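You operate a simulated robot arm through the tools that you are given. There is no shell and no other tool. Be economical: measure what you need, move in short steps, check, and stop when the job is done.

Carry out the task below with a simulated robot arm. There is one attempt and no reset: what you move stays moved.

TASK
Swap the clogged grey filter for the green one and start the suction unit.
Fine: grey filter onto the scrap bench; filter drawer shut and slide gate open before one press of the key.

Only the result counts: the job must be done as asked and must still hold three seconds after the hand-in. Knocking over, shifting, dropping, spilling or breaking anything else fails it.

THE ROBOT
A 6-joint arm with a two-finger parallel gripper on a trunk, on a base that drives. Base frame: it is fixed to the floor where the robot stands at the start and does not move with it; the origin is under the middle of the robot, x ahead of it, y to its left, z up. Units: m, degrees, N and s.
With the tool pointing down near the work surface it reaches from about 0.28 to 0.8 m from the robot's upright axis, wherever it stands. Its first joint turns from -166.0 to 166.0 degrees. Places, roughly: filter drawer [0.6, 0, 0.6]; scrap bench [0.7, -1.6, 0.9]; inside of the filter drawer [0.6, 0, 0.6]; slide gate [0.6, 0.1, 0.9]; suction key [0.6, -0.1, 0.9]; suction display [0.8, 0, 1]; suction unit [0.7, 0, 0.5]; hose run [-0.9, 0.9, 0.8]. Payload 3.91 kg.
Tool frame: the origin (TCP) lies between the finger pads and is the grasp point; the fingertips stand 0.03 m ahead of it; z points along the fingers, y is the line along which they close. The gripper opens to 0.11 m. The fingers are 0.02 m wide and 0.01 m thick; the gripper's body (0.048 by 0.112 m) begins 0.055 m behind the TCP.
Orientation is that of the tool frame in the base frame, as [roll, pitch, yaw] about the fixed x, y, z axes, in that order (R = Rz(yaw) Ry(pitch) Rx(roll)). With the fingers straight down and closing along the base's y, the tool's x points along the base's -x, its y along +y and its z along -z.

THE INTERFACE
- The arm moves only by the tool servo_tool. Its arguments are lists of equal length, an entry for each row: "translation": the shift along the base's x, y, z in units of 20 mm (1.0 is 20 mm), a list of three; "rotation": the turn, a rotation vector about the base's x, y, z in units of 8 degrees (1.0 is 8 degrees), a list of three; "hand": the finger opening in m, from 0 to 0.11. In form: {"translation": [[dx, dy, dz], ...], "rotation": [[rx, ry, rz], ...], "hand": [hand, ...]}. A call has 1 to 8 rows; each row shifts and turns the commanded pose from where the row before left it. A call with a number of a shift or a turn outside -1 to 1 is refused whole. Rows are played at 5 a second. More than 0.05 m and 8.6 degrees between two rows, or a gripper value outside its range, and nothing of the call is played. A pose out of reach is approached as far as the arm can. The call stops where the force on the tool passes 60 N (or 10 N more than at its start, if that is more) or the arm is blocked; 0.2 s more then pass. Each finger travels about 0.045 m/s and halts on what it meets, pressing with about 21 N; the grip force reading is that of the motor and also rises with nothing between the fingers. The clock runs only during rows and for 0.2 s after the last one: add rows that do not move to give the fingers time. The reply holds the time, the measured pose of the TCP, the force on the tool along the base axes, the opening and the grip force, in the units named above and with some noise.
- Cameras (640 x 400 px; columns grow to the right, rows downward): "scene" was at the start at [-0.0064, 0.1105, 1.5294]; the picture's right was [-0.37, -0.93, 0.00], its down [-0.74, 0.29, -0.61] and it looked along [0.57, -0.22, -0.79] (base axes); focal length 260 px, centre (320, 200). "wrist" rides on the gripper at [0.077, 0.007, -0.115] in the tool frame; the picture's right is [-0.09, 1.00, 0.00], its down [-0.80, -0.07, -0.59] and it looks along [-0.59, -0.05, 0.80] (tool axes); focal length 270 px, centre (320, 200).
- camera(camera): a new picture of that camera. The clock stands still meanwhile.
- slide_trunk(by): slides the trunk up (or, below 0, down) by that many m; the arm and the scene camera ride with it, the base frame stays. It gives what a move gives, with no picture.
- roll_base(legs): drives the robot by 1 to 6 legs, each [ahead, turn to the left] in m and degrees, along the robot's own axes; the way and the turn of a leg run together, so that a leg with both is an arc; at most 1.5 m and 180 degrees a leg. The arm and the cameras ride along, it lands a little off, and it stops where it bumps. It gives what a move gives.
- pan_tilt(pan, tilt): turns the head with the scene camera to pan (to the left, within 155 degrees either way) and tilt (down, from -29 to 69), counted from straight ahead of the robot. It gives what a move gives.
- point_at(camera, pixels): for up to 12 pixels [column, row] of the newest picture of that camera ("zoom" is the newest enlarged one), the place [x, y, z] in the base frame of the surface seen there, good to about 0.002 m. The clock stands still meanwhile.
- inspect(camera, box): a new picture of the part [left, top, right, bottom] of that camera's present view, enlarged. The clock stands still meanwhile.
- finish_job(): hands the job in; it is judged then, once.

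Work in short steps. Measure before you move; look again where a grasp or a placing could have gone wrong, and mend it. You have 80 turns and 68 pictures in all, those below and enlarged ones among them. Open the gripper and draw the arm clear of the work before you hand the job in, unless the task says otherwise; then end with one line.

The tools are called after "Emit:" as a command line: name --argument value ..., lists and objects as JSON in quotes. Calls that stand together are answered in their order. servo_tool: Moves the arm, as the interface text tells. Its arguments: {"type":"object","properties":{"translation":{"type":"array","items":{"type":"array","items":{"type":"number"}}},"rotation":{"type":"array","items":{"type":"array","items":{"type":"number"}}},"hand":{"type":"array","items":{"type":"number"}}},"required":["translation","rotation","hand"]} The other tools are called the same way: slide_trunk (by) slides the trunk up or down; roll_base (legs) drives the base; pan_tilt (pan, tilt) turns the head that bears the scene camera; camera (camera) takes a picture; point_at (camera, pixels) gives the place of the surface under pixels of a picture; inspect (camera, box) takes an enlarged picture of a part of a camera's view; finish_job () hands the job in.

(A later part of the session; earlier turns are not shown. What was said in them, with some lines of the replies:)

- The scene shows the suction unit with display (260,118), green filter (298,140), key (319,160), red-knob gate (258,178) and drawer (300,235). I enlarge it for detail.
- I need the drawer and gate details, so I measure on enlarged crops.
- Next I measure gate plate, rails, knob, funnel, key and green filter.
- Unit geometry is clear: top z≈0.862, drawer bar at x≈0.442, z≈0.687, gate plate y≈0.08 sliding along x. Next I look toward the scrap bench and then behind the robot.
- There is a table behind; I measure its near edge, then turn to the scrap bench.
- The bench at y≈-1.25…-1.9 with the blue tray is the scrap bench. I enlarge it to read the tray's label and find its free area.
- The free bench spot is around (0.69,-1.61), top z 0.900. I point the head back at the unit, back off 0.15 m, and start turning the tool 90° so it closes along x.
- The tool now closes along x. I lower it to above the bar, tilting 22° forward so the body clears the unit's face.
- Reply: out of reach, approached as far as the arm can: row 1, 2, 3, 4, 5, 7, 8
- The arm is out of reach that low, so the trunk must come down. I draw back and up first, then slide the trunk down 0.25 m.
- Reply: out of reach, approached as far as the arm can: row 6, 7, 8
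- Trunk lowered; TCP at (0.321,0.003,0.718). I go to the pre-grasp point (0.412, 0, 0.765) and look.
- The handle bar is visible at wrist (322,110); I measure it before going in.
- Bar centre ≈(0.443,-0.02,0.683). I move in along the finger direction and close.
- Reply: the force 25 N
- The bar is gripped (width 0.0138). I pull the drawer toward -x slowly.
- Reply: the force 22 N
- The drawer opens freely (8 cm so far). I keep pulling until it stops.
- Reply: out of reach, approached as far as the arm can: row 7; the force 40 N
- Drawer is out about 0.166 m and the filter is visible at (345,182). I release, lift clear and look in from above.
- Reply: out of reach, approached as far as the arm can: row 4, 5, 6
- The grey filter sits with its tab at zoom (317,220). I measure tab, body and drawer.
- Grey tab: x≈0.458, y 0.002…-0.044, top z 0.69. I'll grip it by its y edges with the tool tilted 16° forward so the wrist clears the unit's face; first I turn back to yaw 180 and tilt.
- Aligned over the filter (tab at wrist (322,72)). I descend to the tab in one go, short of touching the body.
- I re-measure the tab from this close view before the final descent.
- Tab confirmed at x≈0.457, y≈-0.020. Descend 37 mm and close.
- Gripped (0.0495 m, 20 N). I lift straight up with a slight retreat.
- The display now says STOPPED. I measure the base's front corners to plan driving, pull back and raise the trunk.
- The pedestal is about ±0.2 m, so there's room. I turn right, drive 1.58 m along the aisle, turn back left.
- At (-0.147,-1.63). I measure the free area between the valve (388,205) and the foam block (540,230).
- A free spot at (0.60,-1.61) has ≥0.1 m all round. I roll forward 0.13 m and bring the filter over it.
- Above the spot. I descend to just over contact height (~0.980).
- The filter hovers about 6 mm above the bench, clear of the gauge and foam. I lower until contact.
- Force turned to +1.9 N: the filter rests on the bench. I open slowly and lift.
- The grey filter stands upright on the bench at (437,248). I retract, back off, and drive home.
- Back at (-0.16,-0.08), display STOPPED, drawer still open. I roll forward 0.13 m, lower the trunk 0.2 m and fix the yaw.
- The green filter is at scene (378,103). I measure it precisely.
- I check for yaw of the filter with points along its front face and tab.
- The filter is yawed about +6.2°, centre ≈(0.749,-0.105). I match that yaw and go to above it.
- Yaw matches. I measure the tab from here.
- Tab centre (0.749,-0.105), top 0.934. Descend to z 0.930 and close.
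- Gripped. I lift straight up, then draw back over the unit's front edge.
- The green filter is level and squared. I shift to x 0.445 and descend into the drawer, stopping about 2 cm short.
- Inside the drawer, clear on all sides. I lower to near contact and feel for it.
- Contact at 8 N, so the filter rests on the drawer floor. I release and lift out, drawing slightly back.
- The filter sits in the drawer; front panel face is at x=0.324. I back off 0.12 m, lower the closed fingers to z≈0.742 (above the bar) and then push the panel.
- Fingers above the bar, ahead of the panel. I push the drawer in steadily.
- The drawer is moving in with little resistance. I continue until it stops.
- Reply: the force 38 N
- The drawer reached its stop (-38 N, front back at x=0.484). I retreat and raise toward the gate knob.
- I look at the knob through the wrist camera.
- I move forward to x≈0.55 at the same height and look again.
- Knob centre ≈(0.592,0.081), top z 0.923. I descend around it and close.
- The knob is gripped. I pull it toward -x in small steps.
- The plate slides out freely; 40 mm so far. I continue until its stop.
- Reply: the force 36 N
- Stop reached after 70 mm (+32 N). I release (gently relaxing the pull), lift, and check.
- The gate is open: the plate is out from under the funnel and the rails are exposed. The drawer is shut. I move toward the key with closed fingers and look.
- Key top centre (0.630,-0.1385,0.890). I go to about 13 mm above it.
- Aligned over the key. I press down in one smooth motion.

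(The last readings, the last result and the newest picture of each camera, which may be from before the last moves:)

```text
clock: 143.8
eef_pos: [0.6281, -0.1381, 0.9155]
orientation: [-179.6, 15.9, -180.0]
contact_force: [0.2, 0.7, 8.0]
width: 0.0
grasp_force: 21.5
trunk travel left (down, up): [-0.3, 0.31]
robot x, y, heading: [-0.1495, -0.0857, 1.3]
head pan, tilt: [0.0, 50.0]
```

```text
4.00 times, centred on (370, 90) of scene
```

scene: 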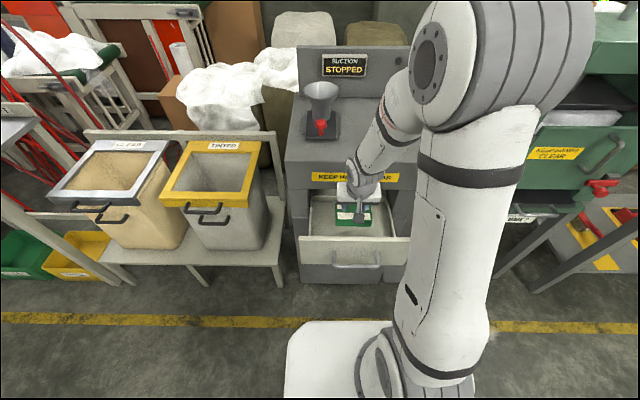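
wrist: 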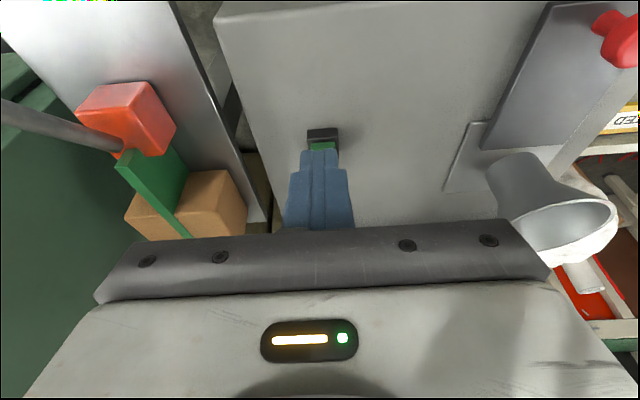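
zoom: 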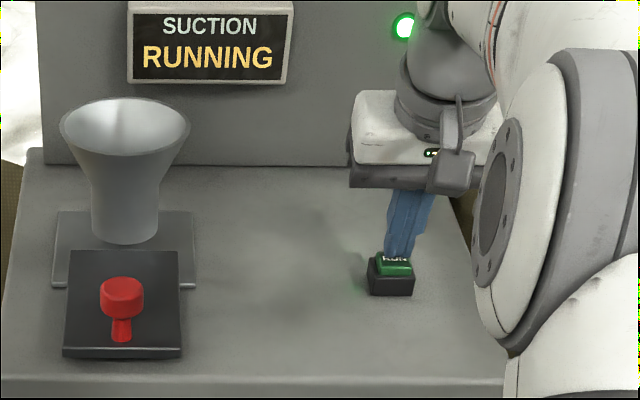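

The display reads RUNNING with the green lamp lit. I lift straight off, open and retract.

Emit:
servo_tool --translation '[[0, 0, 1], [0, 0, 1], [0, 0, 1], [0, 0, 1], [-1, 0, 1], [-1, 0, 1], [-1, 0, 0], [-1, 0, 0]]' --rotation '[[0, 0, 0], [0, 0, 0], [0, 0, 0], [0, 0, 0], [0, 0, 0], [0, 0, 0], [0, 0, 0], [0, 0, 0]]' --hand '[0, 0, 0, 0, 0, 0.05, 0.08, 0.08]'

Emit:
servo_tool --translation '[[-1, 0, 0], [-1, 0, 0], [-1, 0, 0], [-1, 0, 0], [-1, 0, 0], [-1, 0, 0], [-1, 0, 0], [0, 0, 0]]' --rotation '[[0, 0, 0], [0, 0, 0], [0, 0, 0], [0, 0, 0], [0, 0, 0], [0, 0, 0], [0, 0, 0], [0, 0, 0]]' --hand '[0.08, 0.08, 0.08, 0.08, 0.08, 0.08, 0.08, 0.08]'

Emit:
camera --camera "scene"

```text
clock: 145.7
eef_pos: [0.5489, -0.1389, 1.033]
orientation: [-179.7, 15.8, -179.9]
contact_force: [-0.1, 0.5, 0.0]
width: 0.0671
grasp_force: 0.0
trunk travel left (down, up): [-0.3, 0.31]
robot x, y, heading: [-0.1516, -0.0841, 1.3]
head pan, tilt: [0.0, 50.0]
```

```text
clock: 147.4
eef_pos: [0.4088, -0.1376, 1.0337]
orientation: [-179.6, 15.8, -179.9]
contact_force: [-1.5, 0.7, -0.3]
width: 0.0801
grasp_force: 0.0
trunk travel left (down, up): [-0.3, 0.31]
robot x, y, heading: [-0.1538, -0.0841, 1.5]
head pan, tilt: [0.0, 50.0]
```

```text
12 pictures are left
```

scene: 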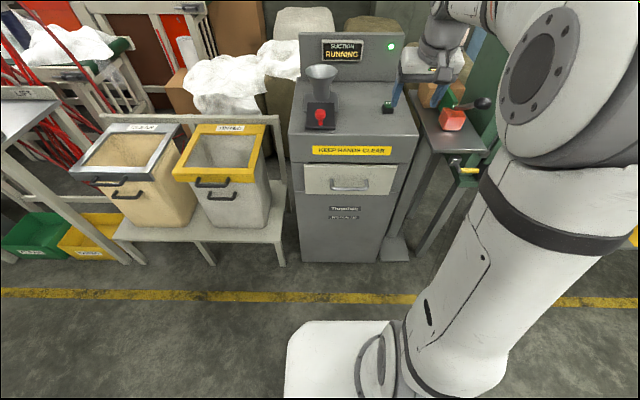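

Still RUNNING, with the drawer shut, the gate open and the arm clear. I hand in.

Emit:
finish_job

```text
The job is handed in.
```

The grey filter is on the scrap bench and the green one is in the shut drawer. The slide gate is open, and after one press of the key the display reads RUNNING.
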